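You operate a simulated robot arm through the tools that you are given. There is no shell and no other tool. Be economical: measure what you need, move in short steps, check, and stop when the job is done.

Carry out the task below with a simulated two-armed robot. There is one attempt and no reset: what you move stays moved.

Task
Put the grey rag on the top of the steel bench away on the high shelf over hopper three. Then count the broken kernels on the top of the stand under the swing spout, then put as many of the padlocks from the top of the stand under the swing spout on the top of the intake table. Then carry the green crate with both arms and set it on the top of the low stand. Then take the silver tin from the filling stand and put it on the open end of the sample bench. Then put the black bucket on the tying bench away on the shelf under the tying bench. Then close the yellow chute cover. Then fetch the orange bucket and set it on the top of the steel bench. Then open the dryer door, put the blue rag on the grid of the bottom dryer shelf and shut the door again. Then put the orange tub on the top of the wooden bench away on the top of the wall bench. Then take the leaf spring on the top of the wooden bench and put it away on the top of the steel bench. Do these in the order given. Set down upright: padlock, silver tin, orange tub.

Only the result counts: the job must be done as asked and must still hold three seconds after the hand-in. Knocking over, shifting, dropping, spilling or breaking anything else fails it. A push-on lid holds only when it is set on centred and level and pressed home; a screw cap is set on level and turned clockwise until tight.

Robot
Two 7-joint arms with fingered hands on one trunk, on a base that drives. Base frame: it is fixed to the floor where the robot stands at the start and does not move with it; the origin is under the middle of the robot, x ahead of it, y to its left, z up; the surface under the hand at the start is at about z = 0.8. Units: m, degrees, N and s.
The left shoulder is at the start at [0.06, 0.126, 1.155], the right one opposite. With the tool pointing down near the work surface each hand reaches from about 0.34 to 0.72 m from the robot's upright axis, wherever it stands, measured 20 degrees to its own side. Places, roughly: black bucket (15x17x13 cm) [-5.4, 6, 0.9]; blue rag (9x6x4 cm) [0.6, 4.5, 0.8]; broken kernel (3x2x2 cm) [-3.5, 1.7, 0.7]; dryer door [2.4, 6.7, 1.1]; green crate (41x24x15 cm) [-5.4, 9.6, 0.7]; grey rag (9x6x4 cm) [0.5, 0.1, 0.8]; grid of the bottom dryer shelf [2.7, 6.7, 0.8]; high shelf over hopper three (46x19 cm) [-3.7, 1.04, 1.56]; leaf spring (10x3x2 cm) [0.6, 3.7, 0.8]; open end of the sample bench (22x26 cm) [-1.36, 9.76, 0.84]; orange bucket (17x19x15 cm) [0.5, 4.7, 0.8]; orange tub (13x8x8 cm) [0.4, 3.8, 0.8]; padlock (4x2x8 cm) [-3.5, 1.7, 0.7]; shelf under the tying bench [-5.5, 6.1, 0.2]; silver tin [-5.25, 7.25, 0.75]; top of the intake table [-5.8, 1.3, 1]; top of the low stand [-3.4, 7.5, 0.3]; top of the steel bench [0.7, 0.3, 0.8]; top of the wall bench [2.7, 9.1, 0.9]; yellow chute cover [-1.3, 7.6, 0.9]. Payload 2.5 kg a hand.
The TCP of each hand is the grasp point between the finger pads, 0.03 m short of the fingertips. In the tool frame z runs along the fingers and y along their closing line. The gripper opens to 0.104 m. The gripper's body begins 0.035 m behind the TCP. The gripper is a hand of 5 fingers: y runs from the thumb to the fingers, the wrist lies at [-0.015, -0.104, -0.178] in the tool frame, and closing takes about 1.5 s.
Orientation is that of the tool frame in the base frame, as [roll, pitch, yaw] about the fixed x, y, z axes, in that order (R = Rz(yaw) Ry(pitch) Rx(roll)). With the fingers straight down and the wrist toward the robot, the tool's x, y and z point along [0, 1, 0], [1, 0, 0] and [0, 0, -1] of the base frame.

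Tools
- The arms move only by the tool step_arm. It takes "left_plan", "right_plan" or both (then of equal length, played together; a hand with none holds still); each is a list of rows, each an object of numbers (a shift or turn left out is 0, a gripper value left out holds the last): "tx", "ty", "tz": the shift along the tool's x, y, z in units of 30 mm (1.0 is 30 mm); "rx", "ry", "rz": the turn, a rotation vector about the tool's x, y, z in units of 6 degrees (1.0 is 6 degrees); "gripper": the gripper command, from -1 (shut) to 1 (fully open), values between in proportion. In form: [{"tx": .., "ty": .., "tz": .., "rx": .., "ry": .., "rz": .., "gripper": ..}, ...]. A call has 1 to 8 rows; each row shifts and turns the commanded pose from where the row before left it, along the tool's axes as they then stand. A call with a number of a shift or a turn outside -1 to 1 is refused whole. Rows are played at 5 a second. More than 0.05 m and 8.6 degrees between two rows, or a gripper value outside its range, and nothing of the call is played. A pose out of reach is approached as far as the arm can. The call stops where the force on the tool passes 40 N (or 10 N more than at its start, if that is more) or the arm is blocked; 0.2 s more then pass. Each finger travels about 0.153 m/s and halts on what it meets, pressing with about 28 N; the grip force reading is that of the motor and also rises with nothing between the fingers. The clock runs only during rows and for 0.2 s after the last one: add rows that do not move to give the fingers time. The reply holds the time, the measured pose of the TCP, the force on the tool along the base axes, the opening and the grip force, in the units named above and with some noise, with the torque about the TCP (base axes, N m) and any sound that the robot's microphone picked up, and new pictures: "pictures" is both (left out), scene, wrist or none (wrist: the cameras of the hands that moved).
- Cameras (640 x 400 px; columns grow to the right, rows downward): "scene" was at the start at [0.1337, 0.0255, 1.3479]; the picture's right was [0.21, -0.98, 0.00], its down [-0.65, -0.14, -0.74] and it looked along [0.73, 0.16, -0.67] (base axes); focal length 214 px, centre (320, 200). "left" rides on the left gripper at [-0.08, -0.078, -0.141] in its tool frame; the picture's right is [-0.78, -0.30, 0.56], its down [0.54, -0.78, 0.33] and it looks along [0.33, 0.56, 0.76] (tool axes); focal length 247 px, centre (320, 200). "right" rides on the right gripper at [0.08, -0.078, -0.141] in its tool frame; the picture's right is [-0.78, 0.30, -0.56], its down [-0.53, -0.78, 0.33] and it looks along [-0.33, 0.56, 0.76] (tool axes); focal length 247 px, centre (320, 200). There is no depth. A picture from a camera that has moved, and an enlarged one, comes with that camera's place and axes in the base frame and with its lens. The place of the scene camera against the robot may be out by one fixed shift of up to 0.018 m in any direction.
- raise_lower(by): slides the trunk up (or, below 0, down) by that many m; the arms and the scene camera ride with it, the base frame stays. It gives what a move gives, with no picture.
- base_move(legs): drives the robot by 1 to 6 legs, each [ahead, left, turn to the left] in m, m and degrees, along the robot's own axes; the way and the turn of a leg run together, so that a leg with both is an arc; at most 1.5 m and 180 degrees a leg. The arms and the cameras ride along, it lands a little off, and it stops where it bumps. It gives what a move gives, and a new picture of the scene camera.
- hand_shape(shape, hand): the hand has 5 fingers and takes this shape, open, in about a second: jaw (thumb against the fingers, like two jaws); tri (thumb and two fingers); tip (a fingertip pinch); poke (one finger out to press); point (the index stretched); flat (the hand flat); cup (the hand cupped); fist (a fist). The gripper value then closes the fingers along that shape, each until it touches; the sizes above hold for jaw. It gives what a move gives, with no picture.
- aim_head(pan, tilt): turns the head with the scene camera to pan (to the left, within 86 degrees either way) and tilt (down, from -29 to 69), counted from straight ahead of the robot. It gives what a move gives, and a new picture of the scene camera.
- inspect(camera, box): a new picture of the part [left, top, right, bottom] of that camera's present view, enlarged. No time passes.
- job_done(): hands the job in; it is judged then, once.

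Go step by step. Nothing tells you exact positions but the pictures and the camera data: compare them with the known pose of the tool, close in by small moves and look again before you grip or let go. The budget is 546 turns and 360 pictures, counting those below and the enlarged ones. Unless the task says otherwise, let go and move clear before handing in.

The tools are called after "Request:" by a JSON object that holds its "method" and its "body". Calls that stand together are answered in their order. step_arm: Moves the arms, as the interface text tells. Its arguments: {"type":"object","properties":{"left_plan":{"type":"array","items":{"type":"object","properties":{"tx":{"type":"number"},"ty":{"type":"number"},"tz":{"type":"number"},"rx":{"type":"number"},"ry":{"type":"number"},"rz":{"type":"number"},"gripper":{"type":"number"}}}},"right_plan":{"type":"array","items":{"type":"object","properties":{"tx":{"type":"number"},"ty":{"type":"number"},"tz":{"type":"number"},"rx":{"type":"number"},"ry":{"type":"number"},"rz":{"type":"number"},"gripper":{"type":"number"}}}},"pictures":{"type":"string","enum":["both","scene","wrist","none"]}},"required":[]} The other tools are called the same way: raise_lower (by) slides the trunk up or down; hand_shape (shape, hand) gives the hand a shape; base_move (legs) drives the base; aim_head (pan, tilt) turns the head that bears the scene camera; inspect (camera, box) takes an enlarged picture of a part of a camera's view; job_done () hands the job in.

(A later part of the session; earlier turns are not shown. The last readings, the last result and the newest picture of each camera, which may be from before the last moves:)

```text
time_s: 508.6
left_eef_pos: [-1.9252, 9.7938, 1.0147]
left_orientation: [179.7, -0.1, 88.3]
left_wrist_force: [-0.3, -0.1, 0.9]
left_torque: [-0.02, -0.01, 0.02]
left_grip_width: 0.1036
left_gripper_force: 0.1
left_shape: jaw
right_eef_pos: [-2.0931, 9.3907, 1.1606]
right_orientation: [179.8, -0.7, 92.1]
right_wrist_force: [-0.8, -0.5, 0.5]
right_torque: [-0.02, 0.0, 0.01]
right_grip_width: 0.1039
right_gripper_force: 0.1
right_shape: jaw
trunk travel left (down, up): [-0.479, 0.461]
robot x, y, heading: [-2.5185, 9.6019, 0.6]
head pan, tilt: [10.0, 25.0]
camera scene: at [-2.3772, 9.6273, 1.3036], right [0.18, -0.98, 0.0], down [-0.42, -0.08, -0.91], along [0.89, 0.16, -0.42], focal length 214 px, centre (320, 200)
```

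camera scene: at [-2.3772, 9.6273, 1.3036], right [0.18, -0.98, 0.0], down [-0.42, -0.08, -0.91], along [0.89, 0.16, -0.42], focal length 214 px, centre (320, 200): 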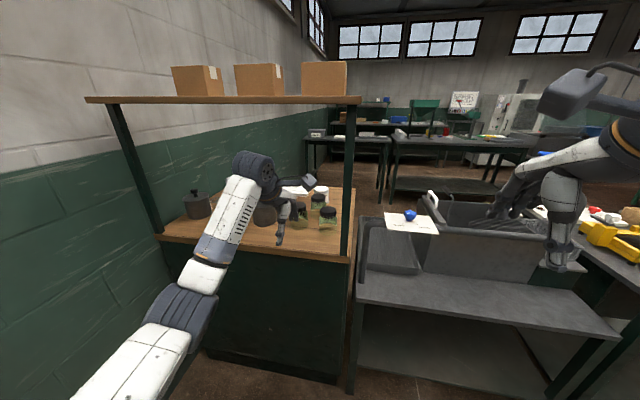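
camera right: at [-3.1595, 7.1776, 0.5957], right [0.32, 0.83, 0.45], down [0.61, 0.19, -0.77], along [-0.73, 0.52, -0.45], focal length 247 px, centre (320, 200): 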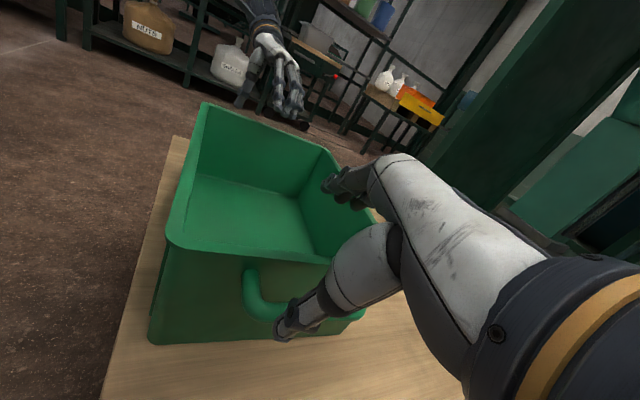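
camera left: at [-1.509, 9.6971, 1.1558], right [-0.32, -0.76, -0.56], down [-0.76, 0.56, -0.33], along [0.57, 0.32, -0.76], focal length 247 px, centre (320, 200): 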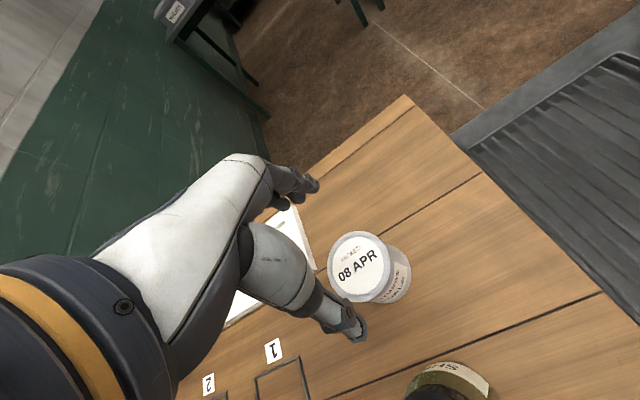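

Retracting the left arm and driving round to the tying bench.

Request:
{"method": "step_arm", "body": {"left_plan": [{"ty": -0.9}, {"ty": -0.9}, {"ty": -0.9}, {"ty": -0.9}, {"ty": -0.9}, {"ty": -0.9}], "pictures": "none"}}

Request:
{"method": "base_move", "body": {"legs": [[0, 0, -90.5], [1.45, 0, 0], [1.45, 0, 0], [0.4, 0, 0], [0, 0, -90], [1.45, 0, 0]]}}

Request:
{"method": "aim_head", "body": {"pan": 0, "tilt": 30}}

```text
time_s: 510.0
left_eef_pos: [-2.0874, 9.7983, 1.0129]
left_orientation: [179.9, -0.1, 88.3]
left_wrist_force: [-0.3, -0.6, -1.1]
left_torque: [-0.01, -0.01, -0.01]
left_grip_width: 0.1038
left_gripper_force: 0.1
left_shape: jaw
right_eef_pos: [-2.0918, 9.3914, 1.1609]
right_orientation: [179.8, -0.7, 92.1]
right_wrist_force: [0.1, -0.2, -0.5]
right_torque: [-0.02, 0.01, -0.02]
right_grip_width: 0.1039
right_gripper_force: 0.0
right_shape: jaw
trunk travel left (down, up): [-0.479, 0.461]
robot x, y, heading: [-2.5216, 9.6011, 0.5]
head pan, tilt: [10.0, 25.0]
```

```text
time_s: 540.5
left_eef_pos: [-4.4255, 6.1347, 1.0145]
left_orientation: [179.7, -0.1, -92.8]
left_wrist_force: [-0.4, -0.6, -0.9]
left_torque: [0.0, 0.0, 0.02]
left_grip_width: 0.104
left_gripper_force: 0.1
left_shape: jaw
right_eef_pos: [-4.4119, 6.5422, 1.1595]
right_orientation: [179.8, -0.7, -89.0]
right_wrist_force: [0.3, -0.1, 0.2]
right_torque: [-0.02, 0.03, -0.02]
right_grip_width: 0.1036
right_gripper_force: 0.0
right_shape: jaw
trunk travel left (down, up): [-0.479, 0.461]
robot x, y, heading: [-3.9885, 6.321, 179.2]
head pan, tilt: [10.0, 25.0]
camera scene: at [-4.1074, 6.3155, 1.3036], right [-0.16, 0.99, 0.0], down [0.42, 0.07, -0.91], along [-0.89, -0.15, -0.42], focal length 214 px, centre (320, 200)
```

scene: 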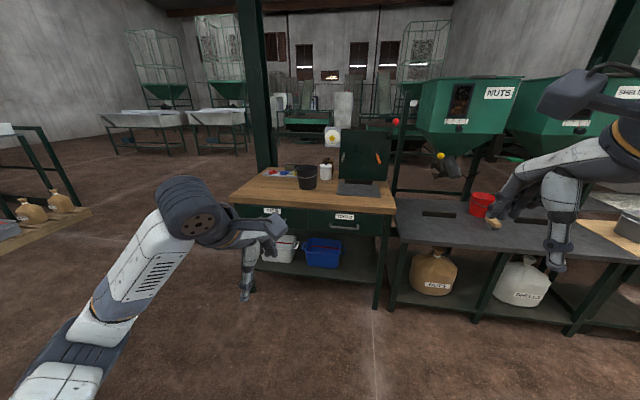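

```text
time_s: 541.2
left_eef_pos: [-4.4252, 6.1343, 1.0133]
left_orientation: [179.8, -0.1, -92.7]
left_wrist_force: [0.2, -0.6, -0.3]
left_torque: [-0.02, -0.01, 0.01]
left_grip_width: 0.1037
left_gripper_force: 0.1
left_shape: jaw
right_eef_pos: [-4.4107, 6.5405, 1.1602]
right_orientation: [179.9, -0.7, -89.0]
right_wrist_force: [0.3, 0.2, -0.7]
right_torque: [0.0, -0.02, -0.01]
right_grip_width: 0.1038
right_gripper_force: 0.1
right_shape: jaw
trunk travel left (down, up): [-0.479, 0.461]
robot x, y, heading: [-3.9872, 6.3214, 179.5]
head pan, tilt: [0.0, 30.0]
camera scene: at [-4.1068, 6.3314, 1.2956], right [0.01, 1.0, 0.0], down [0.5, -0.01, -0.87], along [-0.87, 0.01, -0.5], focal length 214 px, centre (320, 200)
```

scene: 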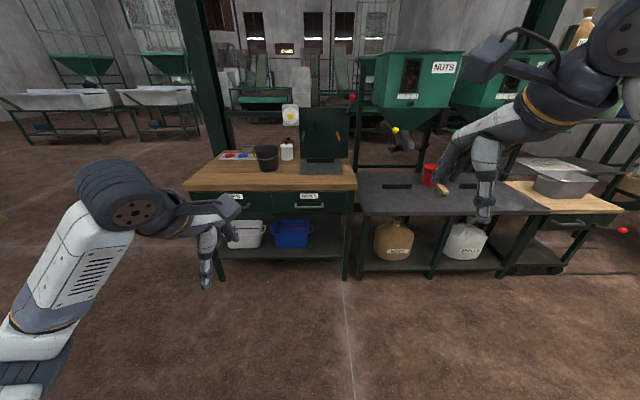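

The black bucket is on the tying bench; below it the shelf has a white and a blue tray, with a free spot right of them (y≈6.39). Moving closer to measure.

Request:
{"method": "base_move", "body": {"legs": [[0.5, 0.05, 0.5]]}}

Request:
{"method": "aim_head", "body": {"pan": 10, "tilt": 45}}

Request:
{"method": "step_arm", "body": {"left_plan": [{}], "pictures": "wrist"}}

```text
time_s: 544.2
left_eef_pos: [-4.9272, 6.083, 1.0135]
left_orientation: [179.8, -0.2, -92.1]
left_wrist_force: [0.4, 0.2, 0.4]
left_torque: [0.0, -0.02, 0.02]
left_grip_width: 0.1038
left_gripper_force: 0.0
left_shape: jaw
right_eef_pos: [-4.9173, 6.4905, 1.1598]
right_orientation: [179.8, -0.7, -88.3]
right_wrist_force: [-1.1, -1.0, 0.6]
right_torque: [-0.01, -0.04, -0.01]
right_grip_width: 0.1036
right_gripper_force: 0.0
right_shape: jaw
trunk travel left (down, up): [-0.479, 0.461]
robot x, y, heading: [-4.491, 6.2739, -180.0]
head pan, tilt: [0.0, 30.0]
camera scene: at [-4.6106, 6.2835, 1.2956], right [0.0, 1.0, 0.0], down [0.5, 0.0, -0.87], along [-0.87, 0.0, -0.5], focal length 214 px, centre (320, 200)
```

scene: 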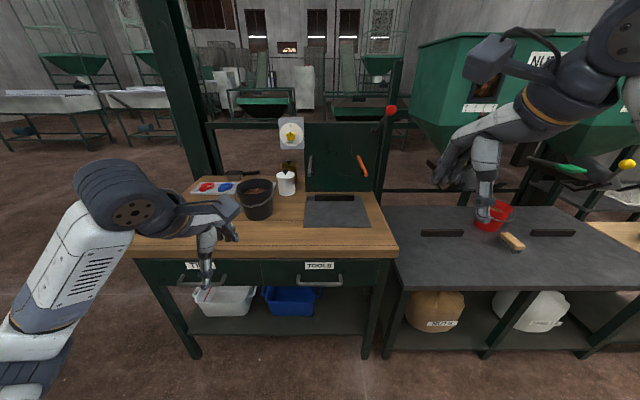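

```text
time_s: 545.0
left_eef_pos: [-4.9267, 6.0836, 1.0145]
left_orientation: [179.8, -0.1, -92.1]
left_wrist_force: [0.1, -0.5, -0.1]
left_torque: [0.0, 0.01, -0.01]
left_grip_width: 0.1034
left_gripper_force: 0.0
left_shape: jaw
right_eef_pos: [-4.9179, 6.4896, 1.1601]
right_orientation: [179.9, -0.7, -88.5]
right_wrist_force: [0.9, 0.2, 0.5]
right_torque: [0.0, 0.0, 0.03]
right_grip_width: 0.1037
right_gripper_force: 0.0
right_shape: jaw
trunk travel left (down, up): [-0.479, 0.461]
robot x, y, heading: [-4.4914, 6.274, -180.0]
head pan, tilt: [10.0, 45.0]
camera scene: at [-4.6001, 6.2694, 1.273], right [-0.17, 0.98, 0.0], down [0.7, 0.12, -0.71], along [-0.7, -0.12, -0.71], focal length 214 px, centre (320, 200)
```

scene: 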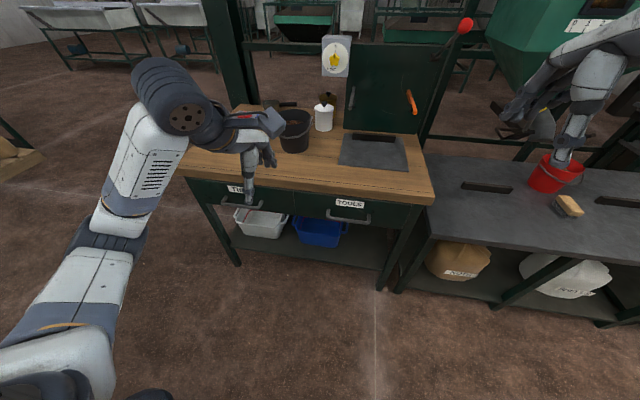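

```text
time_s: 545.4
left_eef_pos: [-4.9257, 6.0829, 1.0143]
left_orientation: [179.7, -0.2, -92.1]
left_wrist_force: [0.5, 0.8, -0.1]
left_torque: [-0.02, -0.02, 0.03]
left_grip_width: 0.1039
left_gripper_force: 0.0
left_shape: jaw
right_eef_pos: [-4.9186, 6.4899, 1.1588]
right_orientation: [179.8, -0.6, -88.3]
right_wrist_force: [0.0, -0.9, 0.1]
right_torque: [0.01, -0.02, 0.03]
right_grip_width: 0.1036
right_gripper_force: 0.1
right_shape: jaw
trunk travel left (down, up): [-0.479, 0.461]
robot x, y, heading: [-4.492, 6.2761, -180.1]
head pan, tilt: [10.0, 45.0]
camera left: at [-4.8457, 6.1597, 1.1549], right [0.32, 0.76, -0.56], down [0.76, -0.56, -0.33], along [-0.57, -0.31, -0.76], focal length 247 px, centre (320, 200)
```

left: 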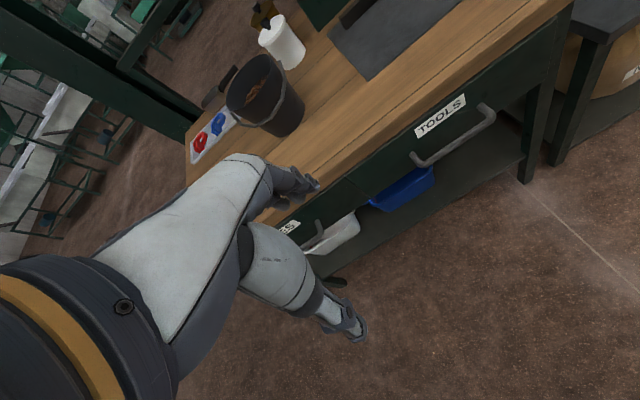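

Triangulated: bucket base at (-5.33, 6.04, z 0.80), rim z≈0.93. I'll pinch its near rim with the left hand, fingers inside. Moving into position.

Request:
{"method": "base_move", "body": {"legs": [[0.24, 0.05, 0]]}}

Request:
{"method": "step_arm", "body": {"left_plan": [{"ty": 0.4}, {"ty": 0.4}], "pictures": "both"}}

```text
time_s: 547.2
left_eef_pos: [-5.1701, 6.0349, 1.0138]
left_orientation: [179.8, -0.2, -92.3]
left_wrist_force: [-0.5, -0.5, -0.2]
left_torque: [-0.01, -0.02, -0.01]
left_grip_width: 0.1036
left_gripper_force: 0.2
left_shape: jaw
right_eef_pos: [-5.1587, 6.4415, 1.1595]
right_orientation: [179.8, -0.6, -88.5]
right_wrist_force: [0.0, -0.2, -0.1]
right_torque: [0.01, 0.0, -0.02]
right_grip_width: 0.1036
right_gripper_force: 0.0
right_shape: jaw
trunk travel left (down, up): [-0.479, 0.461]
robot x, y, heading: [-4.7362, 6.2287, 179.8]
head pan, tilt: [10.0, 45.0]
camera scene: at [-4.8423, 6.2208, 1.2729], right [-0.17, 0.99, 0.0], down [0.7, 0.12, -0.71], along [-0.7, -0.12, -0.71], focal length 214 px, centre (320, 200)
```

scene: 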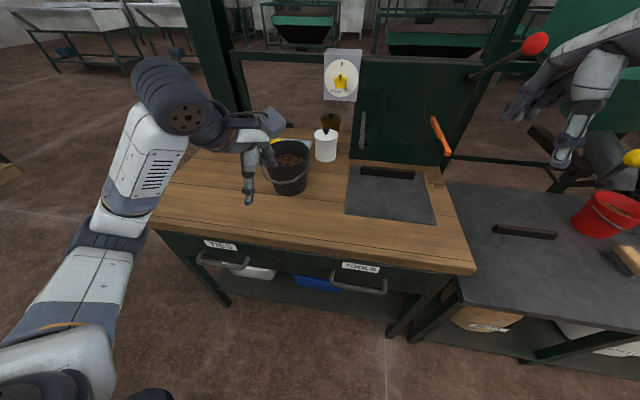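

```text
time_s: 547.8
left_eef_pos: [-5.194, 6.0362, 1.0158]
left_orientation: [179.8, -0.2, -92.3]
left_wrist_force: [0.2, -0.9, -1.9]
left_torque: [0.02, -0.03, -0.01]
left_grip_width: 0.1038
left_gripper_force: 0.0
left_shape: jaw
right_eef_pos: [-5.1585, 6.4429, 1.16]
right_orientation: [179.7, -0.6, -88.5]
right_wrist_force: [-0.4, -0.6, 1.1]
right_torque: [0.03, 0.03, 0.04]
right_grip_width: 0.1039
right_gripper_force: 0.1
right_shape: jaw
trunk travel left (down, up): [-0.479, 0.461]
robot x, y, heading: [-4.7358, 6.2286, 179.6]
head pan, tilt: [10.0, 45.0]
camera scene: at [-4.842, 6.2209, 1.273], right [-0.17, 0.99, 0.0], down [0.7, 0.12, -0.71], along [-0.7, -0.12, -0.71], focal length 214 px, centre (320, 200)
camera left: at [-5.1121, 6.1127, 1.1561], right [0.32, 0.76, -0.56], down [0.75, -0.57, -0.33], along [-0.57, -0.31, -0.76], focal length 247 px, centre (320, 200)
```

scene: 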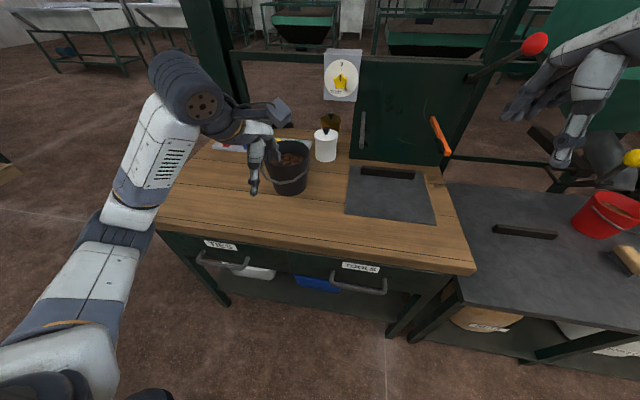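
left: 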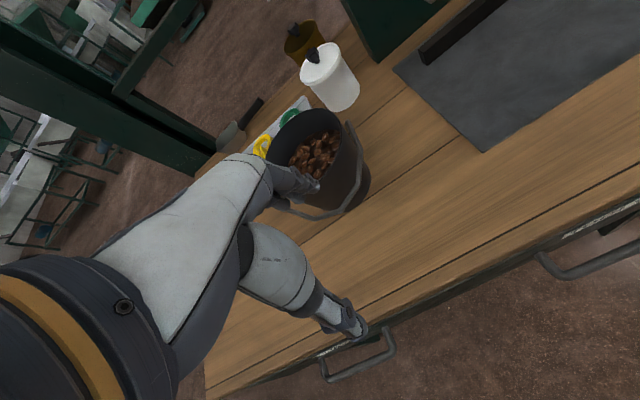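

The bucket (with nuts in it) is centred at (-5.343, 6.047). Moving over its near rim, then lowering with the fingers inside.

Request:
{"method": "step_arm", "body": {"left_plan": [{"ty": 0.9, "tx": -0.1}, {"ty": 0.9, "tx": -0.1}, {"ty": 0.8, "tx": -0.1}, {"tz": 0.7}, {"tz": 0.7}, {"tz": 0.6}], "pictures": "both"}}

```text
time_s: 549.2
left_eef_pos: [-5.2716, 6.0485, 0.9547]
left_orientation: [179.7, -0.1, -92.4]
left_wrist_force: [0.0, -0.6, 1.0]
left_torque: [0.06, 0.06, 0.01]
left_grip_width: 0.1038
left_gripper_force: 0.0
left_shape: jaw
right_eef_pos: [-5.1585, 6.4427, 1.1604]
right_orientation: [179.8, -0.7, -88.5]
right_wrist_force: [0.3, 0.6, -0.8]
right_torque: [0.01, -0.02, 0.01]
right_grip_width: 0.1038
right_gripper_force: 0.1
right_shape: jaw
trunk travel left (down, up): [-0.479, 0.461]
robot x, y, heading: [-4.7355, 6.2261, 179.8]
head pan, tilt: [10.0, 45.0]
camera scene: at [-4.8418, 6.2208, 1.2731], right [-0.17, 0.99, 0.0], down [0.7, 0.12, -0.71], along [-0.7, -0.12, -0.71], focal length 214 px, centre (320, 200)
camera left: at [-5.1892, 6.1245, 1.096], right [0.32, 0.76, -0.56], down [0.75, -0.57, -0.34], along [-0.57, -0.31, -0.76], focal length 247 px, centre (320, 200)
```

scene: 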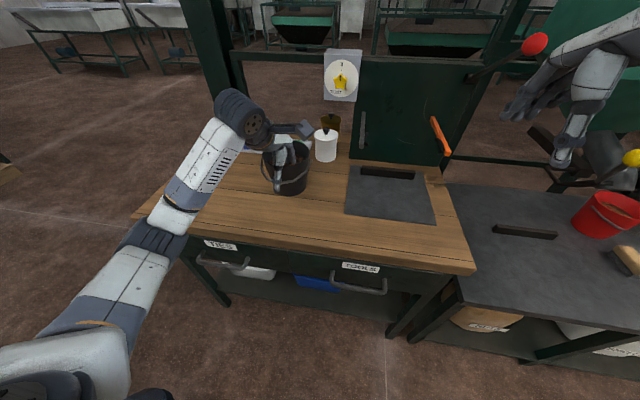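
left: 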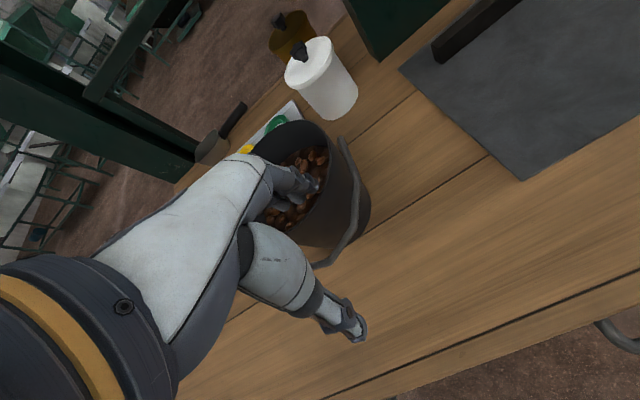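

Request:
{"method": "step_arm", "body": {"left_plan": [{"tz": 0.5}, {"tz": 0.5}, {"tz": 0.5}], "pictures": "both"}}

```text
time_s: 550.0
left_eef_pos: [-5.2718, 6.0473, 0.9093]
left_orientation: [179.7, -0.1, -92.4]
left_wrist_force: [-2.3, -1.6, 2.1]
left_torque: [0.0, 0.1, 0.07]
left_grip_width: 0.1039
left_gripper_force: 0.0
left_shape: jaw
right_eef_pos: [-5.1582, 6.4435, 1.1602]
right_orientation: [179.6, -0.6, -88.6]
right_wrist_force: [0.0, 0.4, 0.2]
right_torque: [0.04, 0.01, 0.02]
right_grip_width: 0.1039
right_gripper_force: 0.1
right_shape: jaw
trunk travel left (down, up): [-0.479, 0.461]
robot x, y, heading: [-4.7378, 6.2236, 179.7]
head pan, tilt: [10.0, 45.0]
camera scene: at [-4.8419, 6.2208, 1.273], right [-0.17, 0.99, 0.0], down [0.7, 0.12, -0.71], along [-0.7, -0.12, -0.71], focal length 214 px, centre (320, 200)
camera left: at [-5.1899, 6.1237, 1.05], right [0.32, 0.76, -0.56], down [0.75, -0.57, -0.33], along [-0.57, -0.31, -0.76], focal length 247 px, centre (320, 200)
```

scene: 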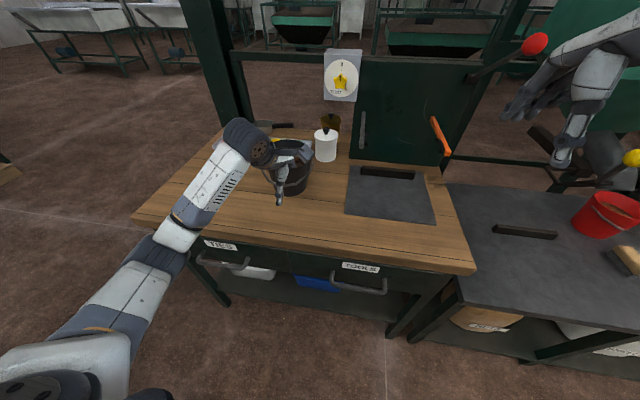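
left: 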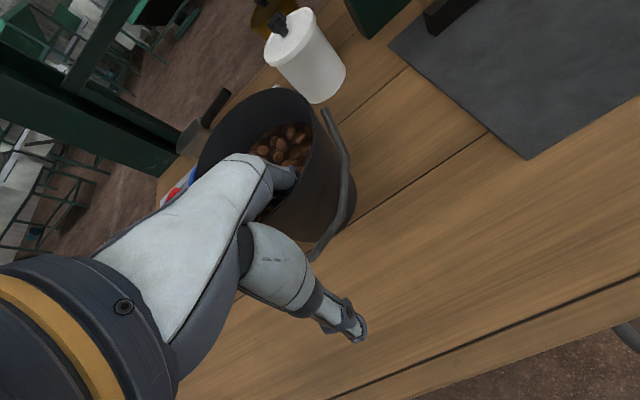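

Fingers are inside and the thumb outside. Closing.

Request:
{"method": "step_arm", "body": {"left_plan": [{"gripper": 0.5}, {"gripper": 0}, {"gripper": -0.5}, {"gripper": -1}, {}, {}, {}, {}], "pictures": "wrist"}}

```text
time_s: 551.8
left_eef_pos: [-5.2718, 6.0468, 0.9088]
left_orientation: [179.8, -0.1, -92.3]
left_wrist_force: [-1.4, 0.9, 0.1]
left_torque: [-0.02, 0.48, -0.19]
left_grip_width: 0.0334
left_gripper_force: 28.4
left_shape: jaw
right_eef_pos: [-5.1588, 6.442, 1.1604]
right_orientation: [179.7, -0.6, -88.5]
right_wrist_force: [-0.7, 0.3, -0.1]
right_torque: [0.0, -0.02, 0.02]
right_grip_width: 0.1039
right_gripper_force: 0.0
right_shape: jaw
trunk travel left (down, up): [-0.479, 0.461]
robot x, y, heading: [-4.733, 6.2292, 179.9]
head pan, tilt: [10.0, 45.0]
camera left: at [-5.19, 6.124, 1.0499], right [0.33, 0.76, -0.56], down [0.75, -0.57, -0.33], along [-0.57, -0.31, -0.76], focal length 247 px, centre (320, 200)
```

left: 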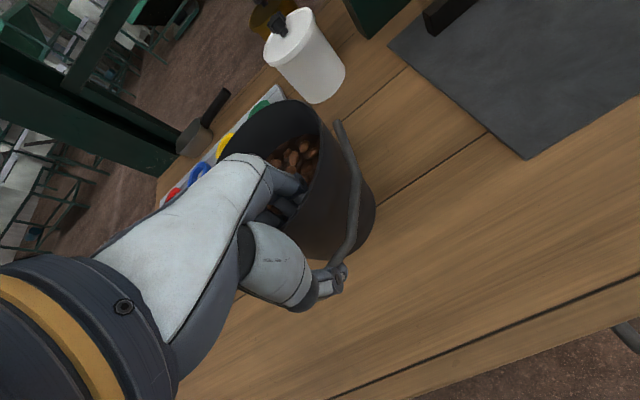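

Request:
{"method": "step_arm", "body": {"left_plan": [{"tz": -0.3}, {"tz": -0.3}, {"tz": -0.3}], "pictures": "both"}}

```text
time_s: 552.6
left_eef_pos: [-5.2699, 6.0478, 0.9341]
left_orientation: [180.0, -0.2, -92.3]
left_wrist_force: [-0.2, 0.2, -4.6]
left_torque: [0.08, 0.04, 0.0]
left_grip_width: 0.0325
left_gripper_force: 28.2
left_shape: jaw
right_eef_pos: [-5.1595, 6.4423, 1.1609]
right_orientation: [179.9, -0.8, -88.5]
right_wrist_force: [0.8, 0.3, 0.2]
right_torque: [0.01, 0.01, 0.04]
right_grip_width: 0.1039
right_gripper_force: 0.0
right_shape: jaw
trunk travel left (down, up): [-0.479, 0.461]
robot x, y, heading: [-4.7357, 6.2269, 180.0]
head pan, tilt: [10.0, 45.0]
camera scene: at [-4.8424, 6.2207, 1.2729], right [-0.17, 0.99, 0.0], down [0.7, 0.12, -0.71], along [-0.7, -0.12, -0.71], focal length 214 px, centre (320, 200)
camera left: at [-5.1901, 6.1242, 1.0759], right [0.33, 0.76, -0.56], down [0.75, -0.57, -0.33], along [-0.57, -0.31, -0.76], focal length 247 px, centre (320, 200)
```

scene: 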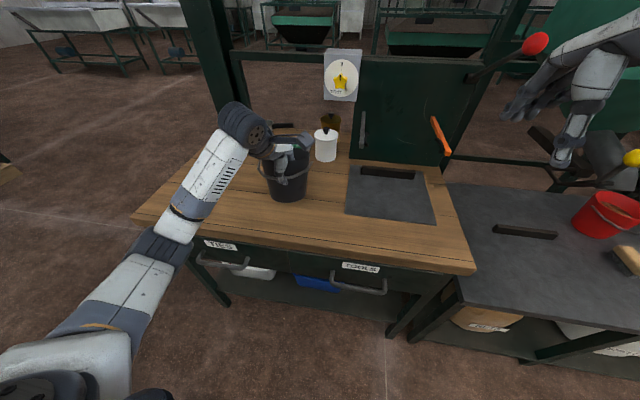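
left: 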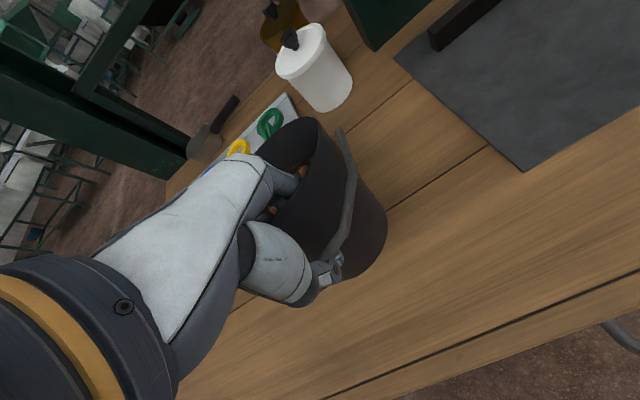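

Request:
{"method": "inspect", "body": {"camera": "scene", "box": [230, 110, 350, 210]}}

```text
4.00 times, centred on (290, 160) of scene
camera zoom: at [-4.8424, 6.2207, 1.2729], right [-0.17, 0.99, 0.0], down [0.7, 0.12, -0.71], along [-0.7, -0.12, -0.71], focal length 858 px, centre (440, 360)
```

zoom: 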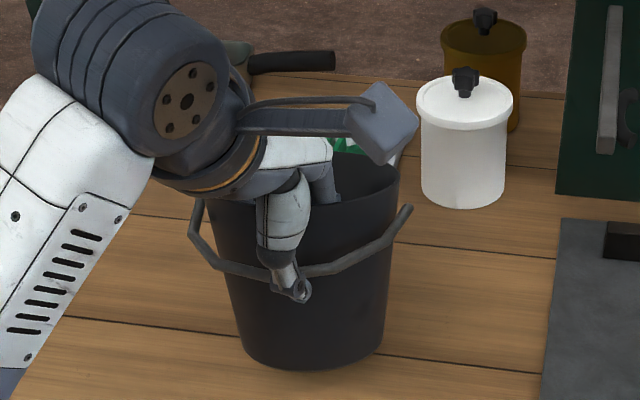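

The bucket sags about 15–20° away from me. I'll counter-rotate the hand to level it while lifting.

Request:
{"method": "step_arm", "body": {"left_plan": [{"tz": -0.5}, {"tz": -0.5}, {"rx": -0.5, "tz": -0.3}, {"rx": -0.5}, {"rx": -0.5}, {"rx": -0.5}, {"rx": -0.5}, {}], "pictures": "both"}}

Request:
{"method": "inspect", "body": {"camera": "scene", "box": [230, 90, 350, 190]}}

```text
time_s: 554.4
left_eef_pos: [-5.2717, 6.0494, 0.9752]
left_orientation: [164.8, -0.1, -92.2]
left_wrist_force: [-0.4, -0.3, -7.3]
left_torque: [0.1, -0.52, 0.04]
left_grip_width: 0.0316
left_gripper_force: 27.9
left_shape: jaw
right_eef_pos: [-5.1588, 6.4421, 1.1599]
right_orientation: [179.8, -0.8, -88.5]
right_wrist_force: [0.7, -0.1, -0.8]
right_torque: [0.01, 0.01, 0.01]
right_grip_width: 0.1039
right_gripper_force: 0.0
right_shape: jaw
trunk travel left (down, up): [-0.479, 0.461]
robot x, y, heading: [-4.7323, 6.2311, 179.8]
head pan, tilt: [10.0, 45.0]
camera scene: at [-4.8427, 6.2206, 1.2729], right [-0.17, 0.99, 0.0], down [0.7, 0.12, -0.71], along [-0.7, -0.12, -0.71], focal length 214 px, centre (320, 200)
camera left: at [-5.1563, 6.1236, 1.0908], right [0.17, 0.77, -0.62], down [0.64, -0.56, -0.52], along [-0.75, -0.31, -0.59], focal length 247 px, centre (320, 200)
```

scene: 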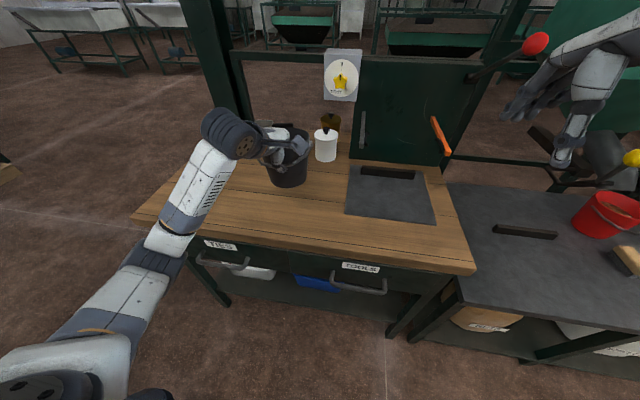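
left: 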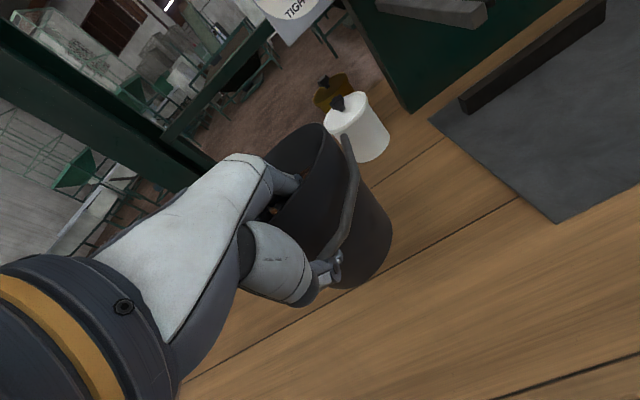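

```text
4.00 times, centred on (290, 140) of scene
camera zoom: at [-4.8427, 6.2206, 1.2729], right [-0.17, 0.99, 0.0], down [0.7, 0.12, -0.71], along [-0.7, -0.12, -0.71], focal length 858 px, centre (440, 440)
```

zoom: 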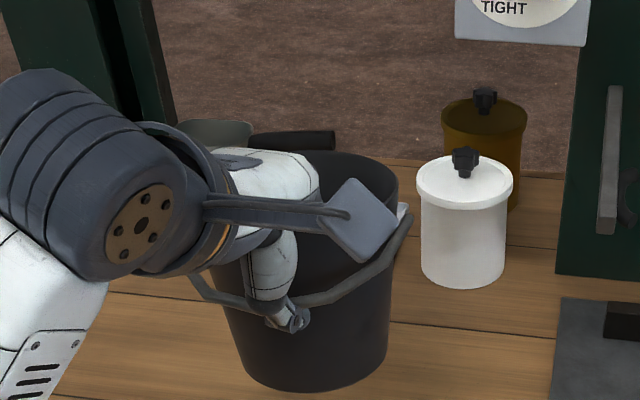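

The bucket hangs level now (about 0.7 kg). Backing out, and moving the right hand to the side out of the way.

Request:
{"method": "base_move", "body": {"legs": [[-0.35, 0, 0]]}}

Request:
{"method": "step_arm", "body": {"right_plan": [{"ty": -0.9, "tx": -0.88}, {"ty": -0.9, "tx": -0.88}, {"ty": -0.9, "tx": -0.88}, {"ty": -0.9, "tx": -0.88}, {"ty": -0.9, "tx": -0.88}, {"ty": -0.9, "tx": -0.88}, {"ty": -0.9, "tx": -0.88}, {"ty": -0.9, "tx": -0.88}], "pictures": "scene"}}

```text
time_s: 556.6
left_eef_pos: [-4.9236, 6.0509, 0.9753]
left_orientation: [164.8, -0.1, -92.7]
left_wrist_force: [0.0, -0.7, -7.6]
left_torque: [0.12, -0.5, 0.02]
left_grip_width: 0.0315
left_gripper_force: 28.7
left_shape: jaw
right_eef_pos: [-4.808, 6.4433, 1.1598]
right_orientation: [179.7, -0.7, -89.0]
right_wrist_force: [-0.6, 1.1, 0.5]
right_torque: [0.02, -0.02, -0.03]
right_grip_width: 0.1036
right_gripper_force: 0.1
right_shape: jaw
trunk travel left (down, up): [-0.479, 0.461]
robot x, y, heading: [-4.3834, 6.2268, 179.1]
head pan, tilt: [10.0, 45.0]
camera scene: at [-4.4936, 6.2192, 1.2729], right [-0.16, 0.99, 0.0], down [0.7, 0.12, -0.71], along [-0.7, -0.11, -0.71], focal length 214 px, centre (320, 200)
```

scene: 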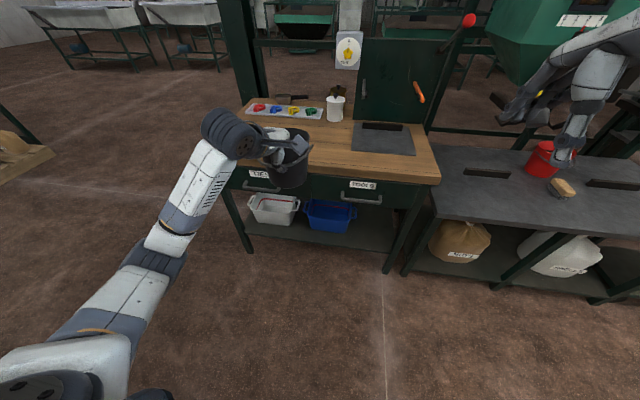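

```text
time_s: 558.4
left_eef_pos: [-4.9232, 6.0513, 0.9747]
left_orientation: [165.0, -0.1, -92.8]
left_wrist_force: [0.3, 0.6, -7.9]
left_torque: [0.13, -0.47, -0.01]
left_grip_width: 0.0315
left_gripper_force: 27.9
left_shape: jaw
right_eef_pos: [-4.5982, 6.6432, 1.1541]
right_orientation: [179.7, -0.7, -89.1]
right_wrist_force: [1.5, -0.7, -0.1]
right_torque: [0.02, -0.02, 0.0]
right_grip_width: 0.1037
right_gripper_force: 0.0
right_shape: jaw
right hand out of reach, approached as far as the arm can: row 6, 8
trunk travel left (down, up): [-0.479, 0.461]
robot x, y, heading: [-4.3855, 6.2213, 179.5]
head pan, tilt: [10.0, 45.0]
camera scene: at [-4.4932, 6.219, 1.273], right [-0.16, 0.99, 0.0], down [0.7, 0.12, -0.71], along [-0.7, -0.11, -0.71], focal length 214 px, centre (320, 200)
```

scene: 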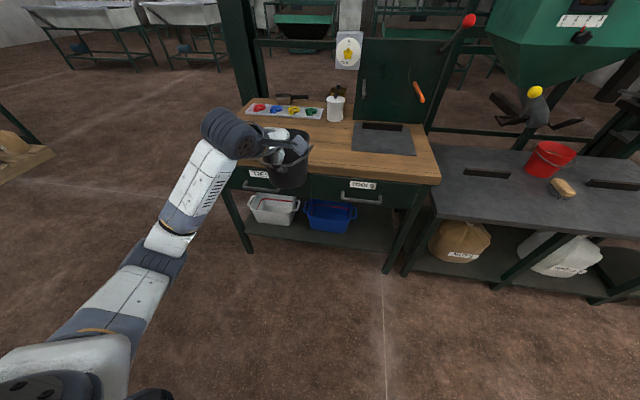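

The shelf's free bay is y≈6.30–6.52, front edge x≈-5.18. Strafing to line up, then lowering the trunk while still clear of the bench.

Request:
{"method": "base_move", "body": {"legs": [[0, -0.385, 0.4]]}}

Request:
{"method": "raise_lower", "body": {"by": -0.3}}

Request:
{"method": "raise_lower", "body": {"by": -0.17}}

Request:
{"method": "step_arm", "body": {"left_plan": [{"tz": 0.5, "ty": 0.1}, {"tz": 0.5, "ty": 0.1}, {"tz": 0.5, "ty": 0.1}, {"tz": 0.5, "ty": 0.1}, {"tz": 0.5, "ty": 0.1}], "pictures": "both"}}

```text
time_s: 560.9
left_eef_pos: [-4.9187, 6.4348, 0.9747]
left_orientation: [164.9, -0.2, -92.3]
left_wrist_force: [-0.5, 0.7, -7.9]
left_torque: [0.12, -0.5, 0.0]
left_grip_width: 0.0316
left_gripper_force: 28.0
left_shape: jaw
right_eef_pos: [-4.5997, 7.0294, 1.1529]
right_orientation: [179.9, -0.8, -88.7]
right_wrist_force: [0.7, -0.5, 0.6]
right_torque: [-0.04, -0.01, 0.0]
right_grip_width: 0.1041
right_gripper_force: 0.1
right_shape: jaw
trunk travel left (down, up): [-0.479, 0.461]
robot x, y, heading: [-4.3825, 6.611, 180.0]
head pan, tilt: [10.0, 45.0]
camera scene: at [-4.4909, 6.6063, 1.2729], right [-0.17, 0.99, 0.0], down [0.7, 0.12, -0.71], along [-0.7, -0.12, -0.71], focal length 214 px, centre (320, 200)
```

scene: 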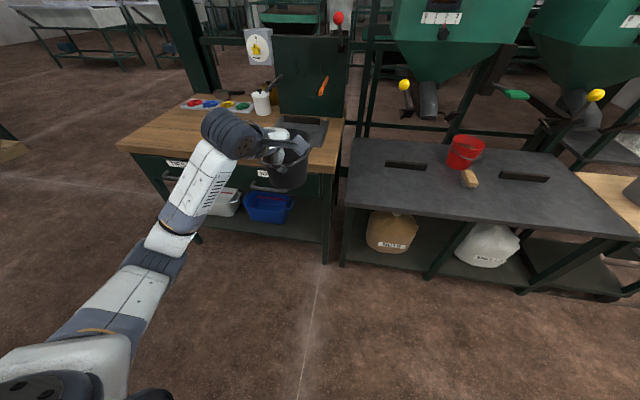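

```text
time_s: 563.9
left_eef_pos: [-4.9196, 6.4344, 0.6737]
left_orientation: [165.0, -0.1, -92.4]
left_wrist_force: [0.2, 1.0, -8.2]
left_torque: [0.15, -0.48, 0.01]
left_grip_width: 0.0313
left_gripper_force: 27.7
left_shape: jaw
right_eef_pos: [-4.5997, 7.0299, 0.8531]
right_orientation: [179.8, -0.6, -88.7]
right_wrist_force: [-0.2, -0.7, -0.1]
right_torque: [-0.02, 0.0, 0.02]
right_grip_width: 0.1039
right_gripper_force: 0.1
right_shape: jaw
trunk travel left (down, up): [-0.179, 0.761]
robot x, y, heading: [-4.3837, 6.6082, 179.7]
head pan, tilt: [10.0, 45.0]
```

```text
time_s: 565.8
left_eef_pos: [-4.9199, 6.4356, 0.5045]
left_orientation: [165.0, -0.2, -92.4]
left_wrist_force: [1.2, -0.2, -7.7]
left_torque: [0.14, -0.5, 0.01]
left_grip_width: 0.0314
left_gripper_force: 28.1
left_shape: jaw
right_eef_pos: [-4.5989, 7.0295, 0.683]
right_orientation: [179.9, -0.7, -88.7]
right_wrist_force: [-0.2, 0.6, -0.2]
right_torque: [0.03, -0.02, 0.0]
right_grip_width: 0.104
right_gripper_force: 0.0
right_shape: jaw
trunk travel left (down, up): [-0.009, 0.931]
robot x, y, heading: [-4.3836, 6.6124, 179.9]
head pan, tilt: [10.0, 45.0]
```

```text
time_s: 567.0
left_eef_pos: [-4.9523, 6.4347, 0.4354]
left_orientation: [164.8, -0.2, -92.4]
left_wrist_force: [-0.3, -0.2, -7.7]
left_torque: [0.15, -0.45, 0.03]
left_grip_width: 0.0314
left_gripper_force: 27.8
left_shape: jaw
right_eef_pos: [-4.5993, 7.0288, 0.6845]
right_orientation: [179.7, -0.7, -88.7]
right_wrist_force: [0.5, 0.0, 0.1]
right_torque: [-0.02, -0.02, -0.01]
right_grip_width: 0.1038
right_gripper_force: 0.0
right_shape: jaw
trunk travel left (down, up): [-0.009, 0.931]
robot x, y, heading: [-4.3838, 6.6115, 179.7]
head pan, tilt: [10.0, 45.0]
camera scene: at [-4.4906, 6.6062, 0.8029], right [-0.17, 0.99, 0.0], down [0.7, 0.12, -0.71], along [-0.7, -0.12, -0.71], focal length 214 px, centre (320, 200)
camera left: at [-4.8385, 6.5105, 0.5519], right [0.17, 0.77, -0.62], down [0.64, -0.56, -0.52], along [-0.75, -0.31, -0.59], focal length 247 px, centre (320, 200)
```

scene: 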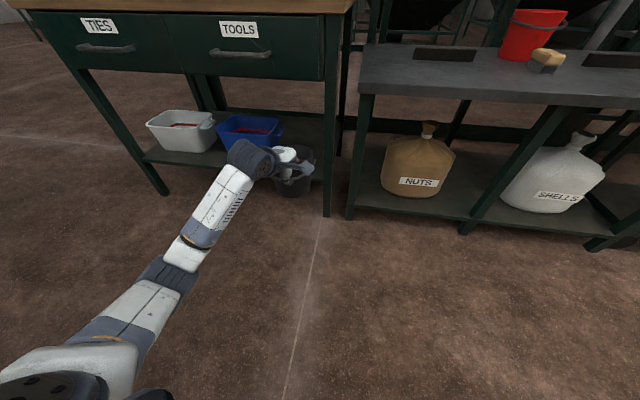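
left: 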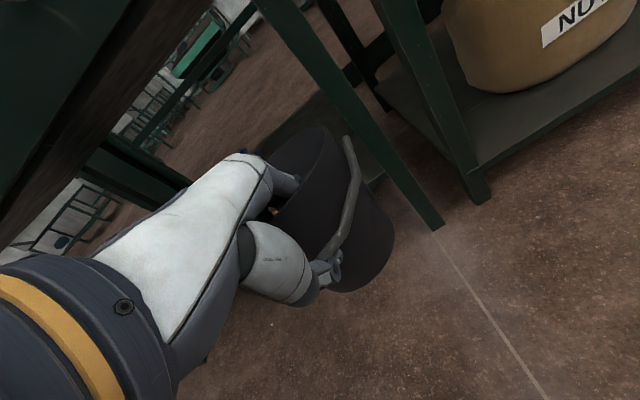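

The hand gets down fine. Testing the lower, closer pose here in free space before going in.

Request:
{"method": "step_arm", "body": {"left_plan": [{"ty": -0.81, "tz": 0.44}, {"ty": -0.81, "tz": 0.44}, {"ty": -0.81, "tz": 0.44}, {"ty": -0.81, "tz": 0.44}, {"ty": -0.8, "tz": 0.44}], "pictures": "none"}}

```text
time_s: 568.2
left_eef_pos: [-4.8525, 6.4301, 0.3399]
left_orientation: [164.7, -0.2, -92.3]
left_wrist_force: [-0.7, -0.7, -6.9]
left_torque: [0.08, -0.41, 0.01]
left_grip_width: 0.0314
left_gripper_force: 28.4
left_shape: jaw
right_eef_pos: [-4.5997, 7.0297, 0.6835]
right_orientation: [179.8, -0.7, -88.7]
right_wrist_force: [0.5, -0.1, 0.2]
right_torque: [0.03, 0.01, 0.01]
right_grip_width: 0.104
right_gripper_force: 0.0
right_shape: jaw
trunk travel left (down, up): [-0.009, 0.931]
robot x, y, heading: [-4.3843, 6.6119, 179.7]
head pan, tilt: [10.0, 45.0]
```

Request:
{"method": "step_arm", "body": {"left_plan": [{"ty": 0.11, "tz": -0.4}, {"ty": 0.11, "tz": -0.4}], "pictures": "none"}}

Request:
{"method": "base_move", "body": {"legs": [[0.2, 0.045, 0.3]]}}

Request:
{"method": "aim_head", "body": {"pan": 15, "tilt": 40}}

```text
time_s: 568.8
left_eef_pos: [-4.8522, 6.429, 0.3657]
left_orientation: [164.9, -0.2, -92.3]
left_wrist_force: [0.4, -0.4, -8.4]
left_torque: [0.14, -0.51, 0.04]
left_grip_width: 0.0313
left_gripper_force: 27.9
left_shape: jaw
right_eef_pos: [-4.5988, 7.0293, 0.6832]
right_orientation: [179.8, -0.6, -88.6]
right_wrist_force: [-0.5, -0.2, 0.3]
right_torque: [0.01, 0.02, 0.01]
right_grip_width: 0.1038
right_gripper_force: 0.0
right_shape: jaw
trunk travel left (down, up): [-0.009, 0.931]
robot x, y, heading: [-4.3845, 6.6123, 179.9]
head pan, tilt: [10.0, 45.0]
```

```text
time_s: 570.4
left_eef_pos: [-5.0492, 6.3807, 0.3648]
left_orientation: [165.0, -0.1, -92.0]
left_wrist_force: [-0.1, -0.3, -7.6]
left_torque: [0.13, -0.47, -0.01]
left_grip_width: 0.0312
left_gripper_force: 28.3
left_shape: jaw
right_eef_pos: [-4.8019, 6.9819, 0.6835]
right_orientation: [179.6, -0.7, -88.2]
right_wrist_force: [-0.1, -0.4, 0.2]
right_torque: [-0.02, -0.01, 0.0]
right_grip_width: 0.1038
right_gripper_force: 0.1
right_shape: jaw
trunk travel left (down, up): [-0.009, 0.931]
robot x, y, heading: [-4.5804, 6.5655, -179.8]
head pan, tilt: [10.0, 45.0]
camera scene: at [-4.6882, 6.5598, 0.8029], right [-0.18, 0.98, 0.0], down [0.7, 0.13, -0.71], along [-0.7, -0.13, -0.71], focal length 214 px, centre (320, 200)
```

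scene: 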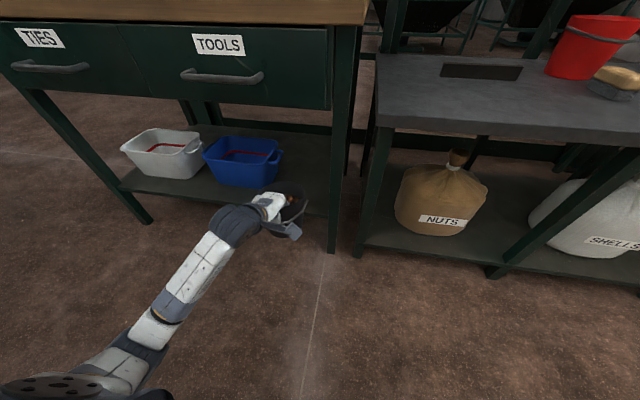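

```text
time_s: 571.1
left_eef_pos: [-5.0494, 6.3812, 0.3647]
left_orientation: [165.1, -0.1, -91.9]
left_wrist_force: [0.6, -0.2, -7.7]
left_torque: [0.15, -0.47, 0.0]
left_grip_width: 0.0313
left_gripper_force: 28.4
left_shape: jaw
right_eef_pos: [-4.8003, 6.9814, 0.6845]
right_orientation: [179.7, -0.7, -88.3]
right_wrist_force: [0.4, -0.5, 0.1]
right_torque: [0.01, 0.03, 0.01]
right_grip_width: 0.104
right_gripper_force: 0.0
right_shape: jaw
trunk travel left (down, up): [-0.009, 0.931]
robot x, y, heading: [-4.5822, 6.5679, -179.8]
head pan, tilt: [15.0, 40.0]
camera scene: at [-4.6903, 6.5519, 0.8101], right [-0.26, 0.96, 0.0], down [0.62, 0.17, -0.77], along [-0.74, -0.2, -0.64], focal length 214 px, centre (320, 200)
```

scene: 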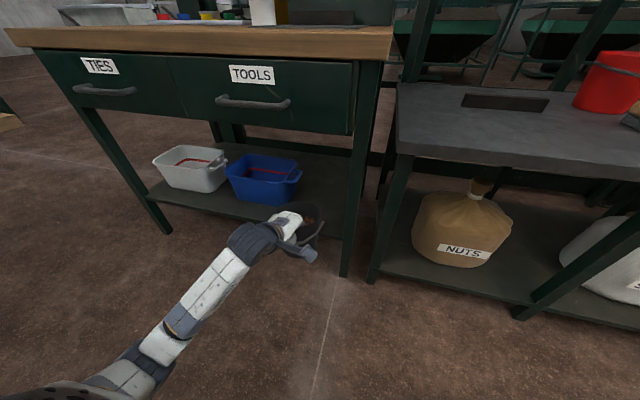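

Bay centre y≈6.40, shelf front edge x≈-5.22. Driving in.

Request:
{"method": "base_move", "body": {"legs": [[0.18, -0.018, 0]]}}

Request:
{"method": "step_arm", "body": {"left_plan": [{}], "pictures": "wrist"}}

```text
time_s: 572.6
left_eef_pos: [-5.2288, 6.3979, 0.3651]
left_orientation: [164.9, -0.1, -92.0]
left_wrist_force: [-0.3, -0.5, -7.7]
left_torque: [0.13, -0.46, 0.02]
left_grip_width: 0.0315
left_gripper_force: 28.0
left_shape: jaw
right_eef_pos: [-4.9797, 6.9994, 0.6834]
right_orientation: [179.7, -0.7, -88.3]
right_wrist_force: [-0.5, 0.3, -0.4]
right_torque: [0.0, -0.01, -0.01]
right_grip_width: 0.1041
right_gripper_force: 0.0
right_shape: jaw
trunk travel left (down, up): [-0.009, 0.931]
robot x, y, heading: [-4.7592, 6.583, -179.9]
head pan, tilt: [15.0, 40.0]
camera scene: at [-4.8693, 6.5691, 0.8101], right [-0.26, 0.96, 0.0], down [0.62, 0.17, -0.77], along [-0.74, -0.2, -0.64], focal length 214 px, centre (320, 200)
```

scene: 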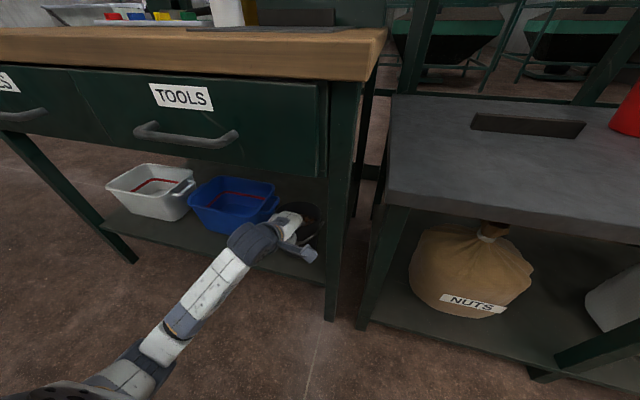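

```text
time_s: 573.0
left_eef_pos: [-5.2295, 6.3978, 0.363]
left_orientation: [165.3, -0.2, -92.0]
left_wrist_force: [0.0, -0.5, -6.1]
left_torque: [0.12, -0.33, -0.01]
left_grip_width: 0.0312
left_gripper_force: 27.5
left_shape: jaw
right_eef_pos: [-4.9789, 7.0006, 0.6848]
right_orientation: [179.8, -0.6, -88.2]
right_wrist_force: [0.8, -0.4, 1.8]
right_torque: [0.0, -0.02, 0.01]
right_grip_width: 0.1039
right_gripper_force: 0.0
right_shape: jaw
trunk travel left (down, up): [-0.009, 0.931]
robot x, y, heading: [-4.7591, 6.5856, -179.9]
head pan, tilt: [15.0, 40.0]
camera left: at [-5.1144, 6.4737, 0.4803], right [0.17, 0.77, -0.62], down [0.65, -0.56, -0.52], along [-0.74, -0.31, -0.59], focal length 247 px, centre (320, 200)
```

left: 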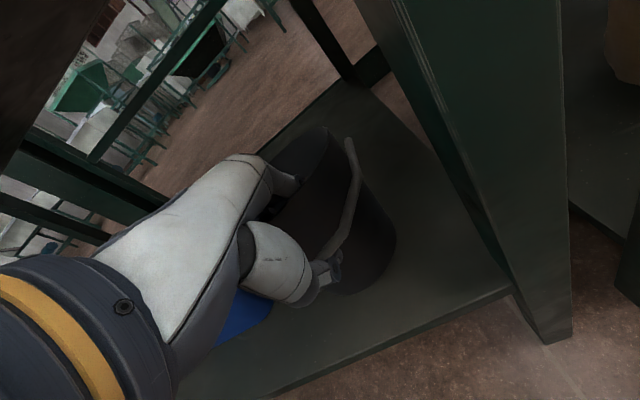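

The bucket is over the shelf, clear of tray and leg. Lowering gently to contact.

Request:
{"method": "step_arm", "body": {"left_plan": [{"ty": -0.07, "tz": 0.26}, {"ty": -0.07, "tz": 0.26}, {"ty": -0.07, "tz": 0.26}, {"ty": -0.05, "tz": 0.2}], "pictures": "none"}}

```text
time_s: 574.0
left_eef_pos: [-5.2291, 6.3974, 0.338]
left_orientation: [164.4, -0.2, -91.9]
left_wrist_force: [6.2, 3.0, 16.2]
left_torque: [-0.36, 0.69, -0.07]
left_grip_width: 0.0325
left_gripper_force: 28.1
left_shape: jaw
right_eef_pos: [-4.9784, 6.9992, 0.6833]
right_orientation: [179.5, -0.8, -88.4]
right_wrist_force: [-0.3, 0.0, 0.1]
right_torque: [0.01, 0.01, -0.01]
right_grip_width: 0.1037
right_gripper_force: 0.0
right_shape: jaw
trunk travel left (down, up): [-0.009, 0.931]
robot x, y, heading: [-4.7595, 6.5827, -179.8]
head pan, tilt: [15.0, 40.0]
```

Contact. Opening the hand slowly.

Request:
{"method": "step_arm", "body": {"left_plan": [{"gripper": -0.3}, {"gripper": 0}, {"gripper": 0.4}, {"gripper": 0.8}, {"gripper": 1}, {}], "pictures": "wrist"}}

```text
time_s: 575.4
left_eef_pos: [-5.2271, 6.3985, 0.3332]
left_orientation: [165.1, -0.2, -91.9]
left_wrist_force: [-0.4, 0.2, 0.1]
left_torque: [0.01, 0.01, 0.0]
left_grip_width: 0.1035
left_gripper_force: 0.0
left_shape: jaw
right_eef_pos: [-4.9788, 6.9991, 0.6832]
right_orientation: [179.7, -0.8, -88.2]
right_wrist_force: [0.6, -0.1, 0.6]
right_torque: [-0.02, 0.0, -0.01]
right_grip_width: 0.104
right_gripper_force: 0.1
right_shape: jaw
trunk travel left (down, up): [-0.009, 0.931]
robot x, y, heading: [-4.7592, 6.5833, -179.7]
head pan, tilt: [15.0, 40.0]
camera left: at [-5.114, 6.4741, 0.4505], right [0.17, 0.77, -0.62], down [0.65, -0.56, -0.52], along [-0.74, -0.31, -0.59], focal length 247 px, centre (320, 200)
```

left: 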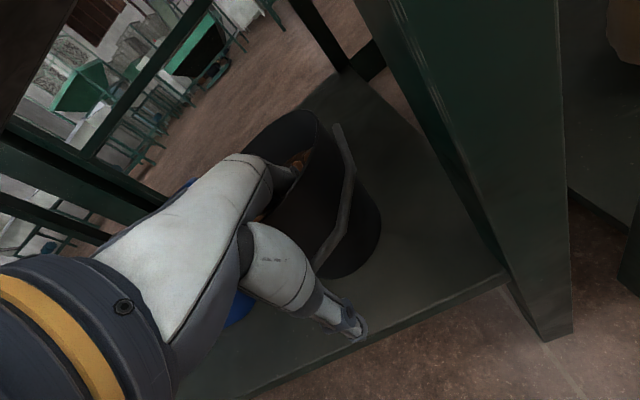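

Bucket stands upright on the shelf. Lifting the fingers out, then backing away.

Request:
{"method": "step_arm", "body": {"left_plan": [{"ty": 0.13, "tz": -0.48}, {"ty": 0.13, "tz": -0.48}, {"ty": 0.13, "tz": -0.48}, {"ty": 0.13, "tz": -0.48}, {"ty": 0.13, "tz": -0.48}], "pictures": "wrist"}}

```text
time_s: 576.6
left_eef_pos: [-5.2285, 6.3985, 0.4087]
left_orientation: [165.0, -0.1, -92.0]
left_wrist_force: [0.1, 0.5, 0.1]
left_torque: [-0.02, 0.0, 0.02]
left_grip_width: 0.1036
left_gripper_force: 0.1
left_shape: jaw
right_eef_pos: [-4.9778, 6.9999, 0.6835]
right_orientation: [179.7, -0.8, -88.3]
right_wrist_force: [0.3, -0.1, 0.0]
right_torque: [0.0, -0.04, -0.02]
right_grip_width: 0.104
right_gripper_force: 0.1
right_shape: jaw
trunk travel left (down, up): [-0.009, 0.931]
robot x, y, heading: [-4.7593, 6.5836, -179.5]
head pan, tilt: [15.0, 40.0]
camera left: at [-5.1142, 6.4745, 0.5242], right [0.17, 0.77, -0.62], down [0.65, -0.56, -0.52], along [-0.74, -0.31, -0.59], focal length 247 px, centre (320, 200)
```

left: 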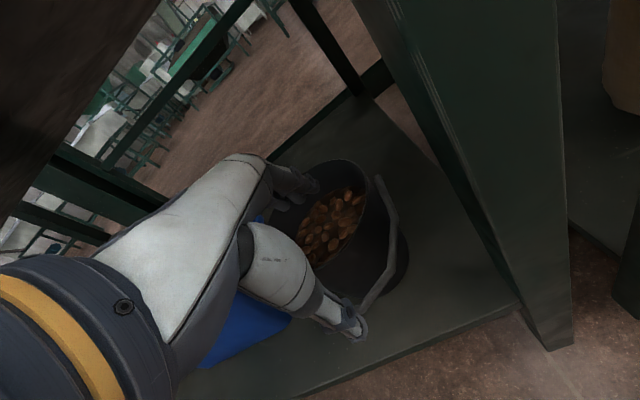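

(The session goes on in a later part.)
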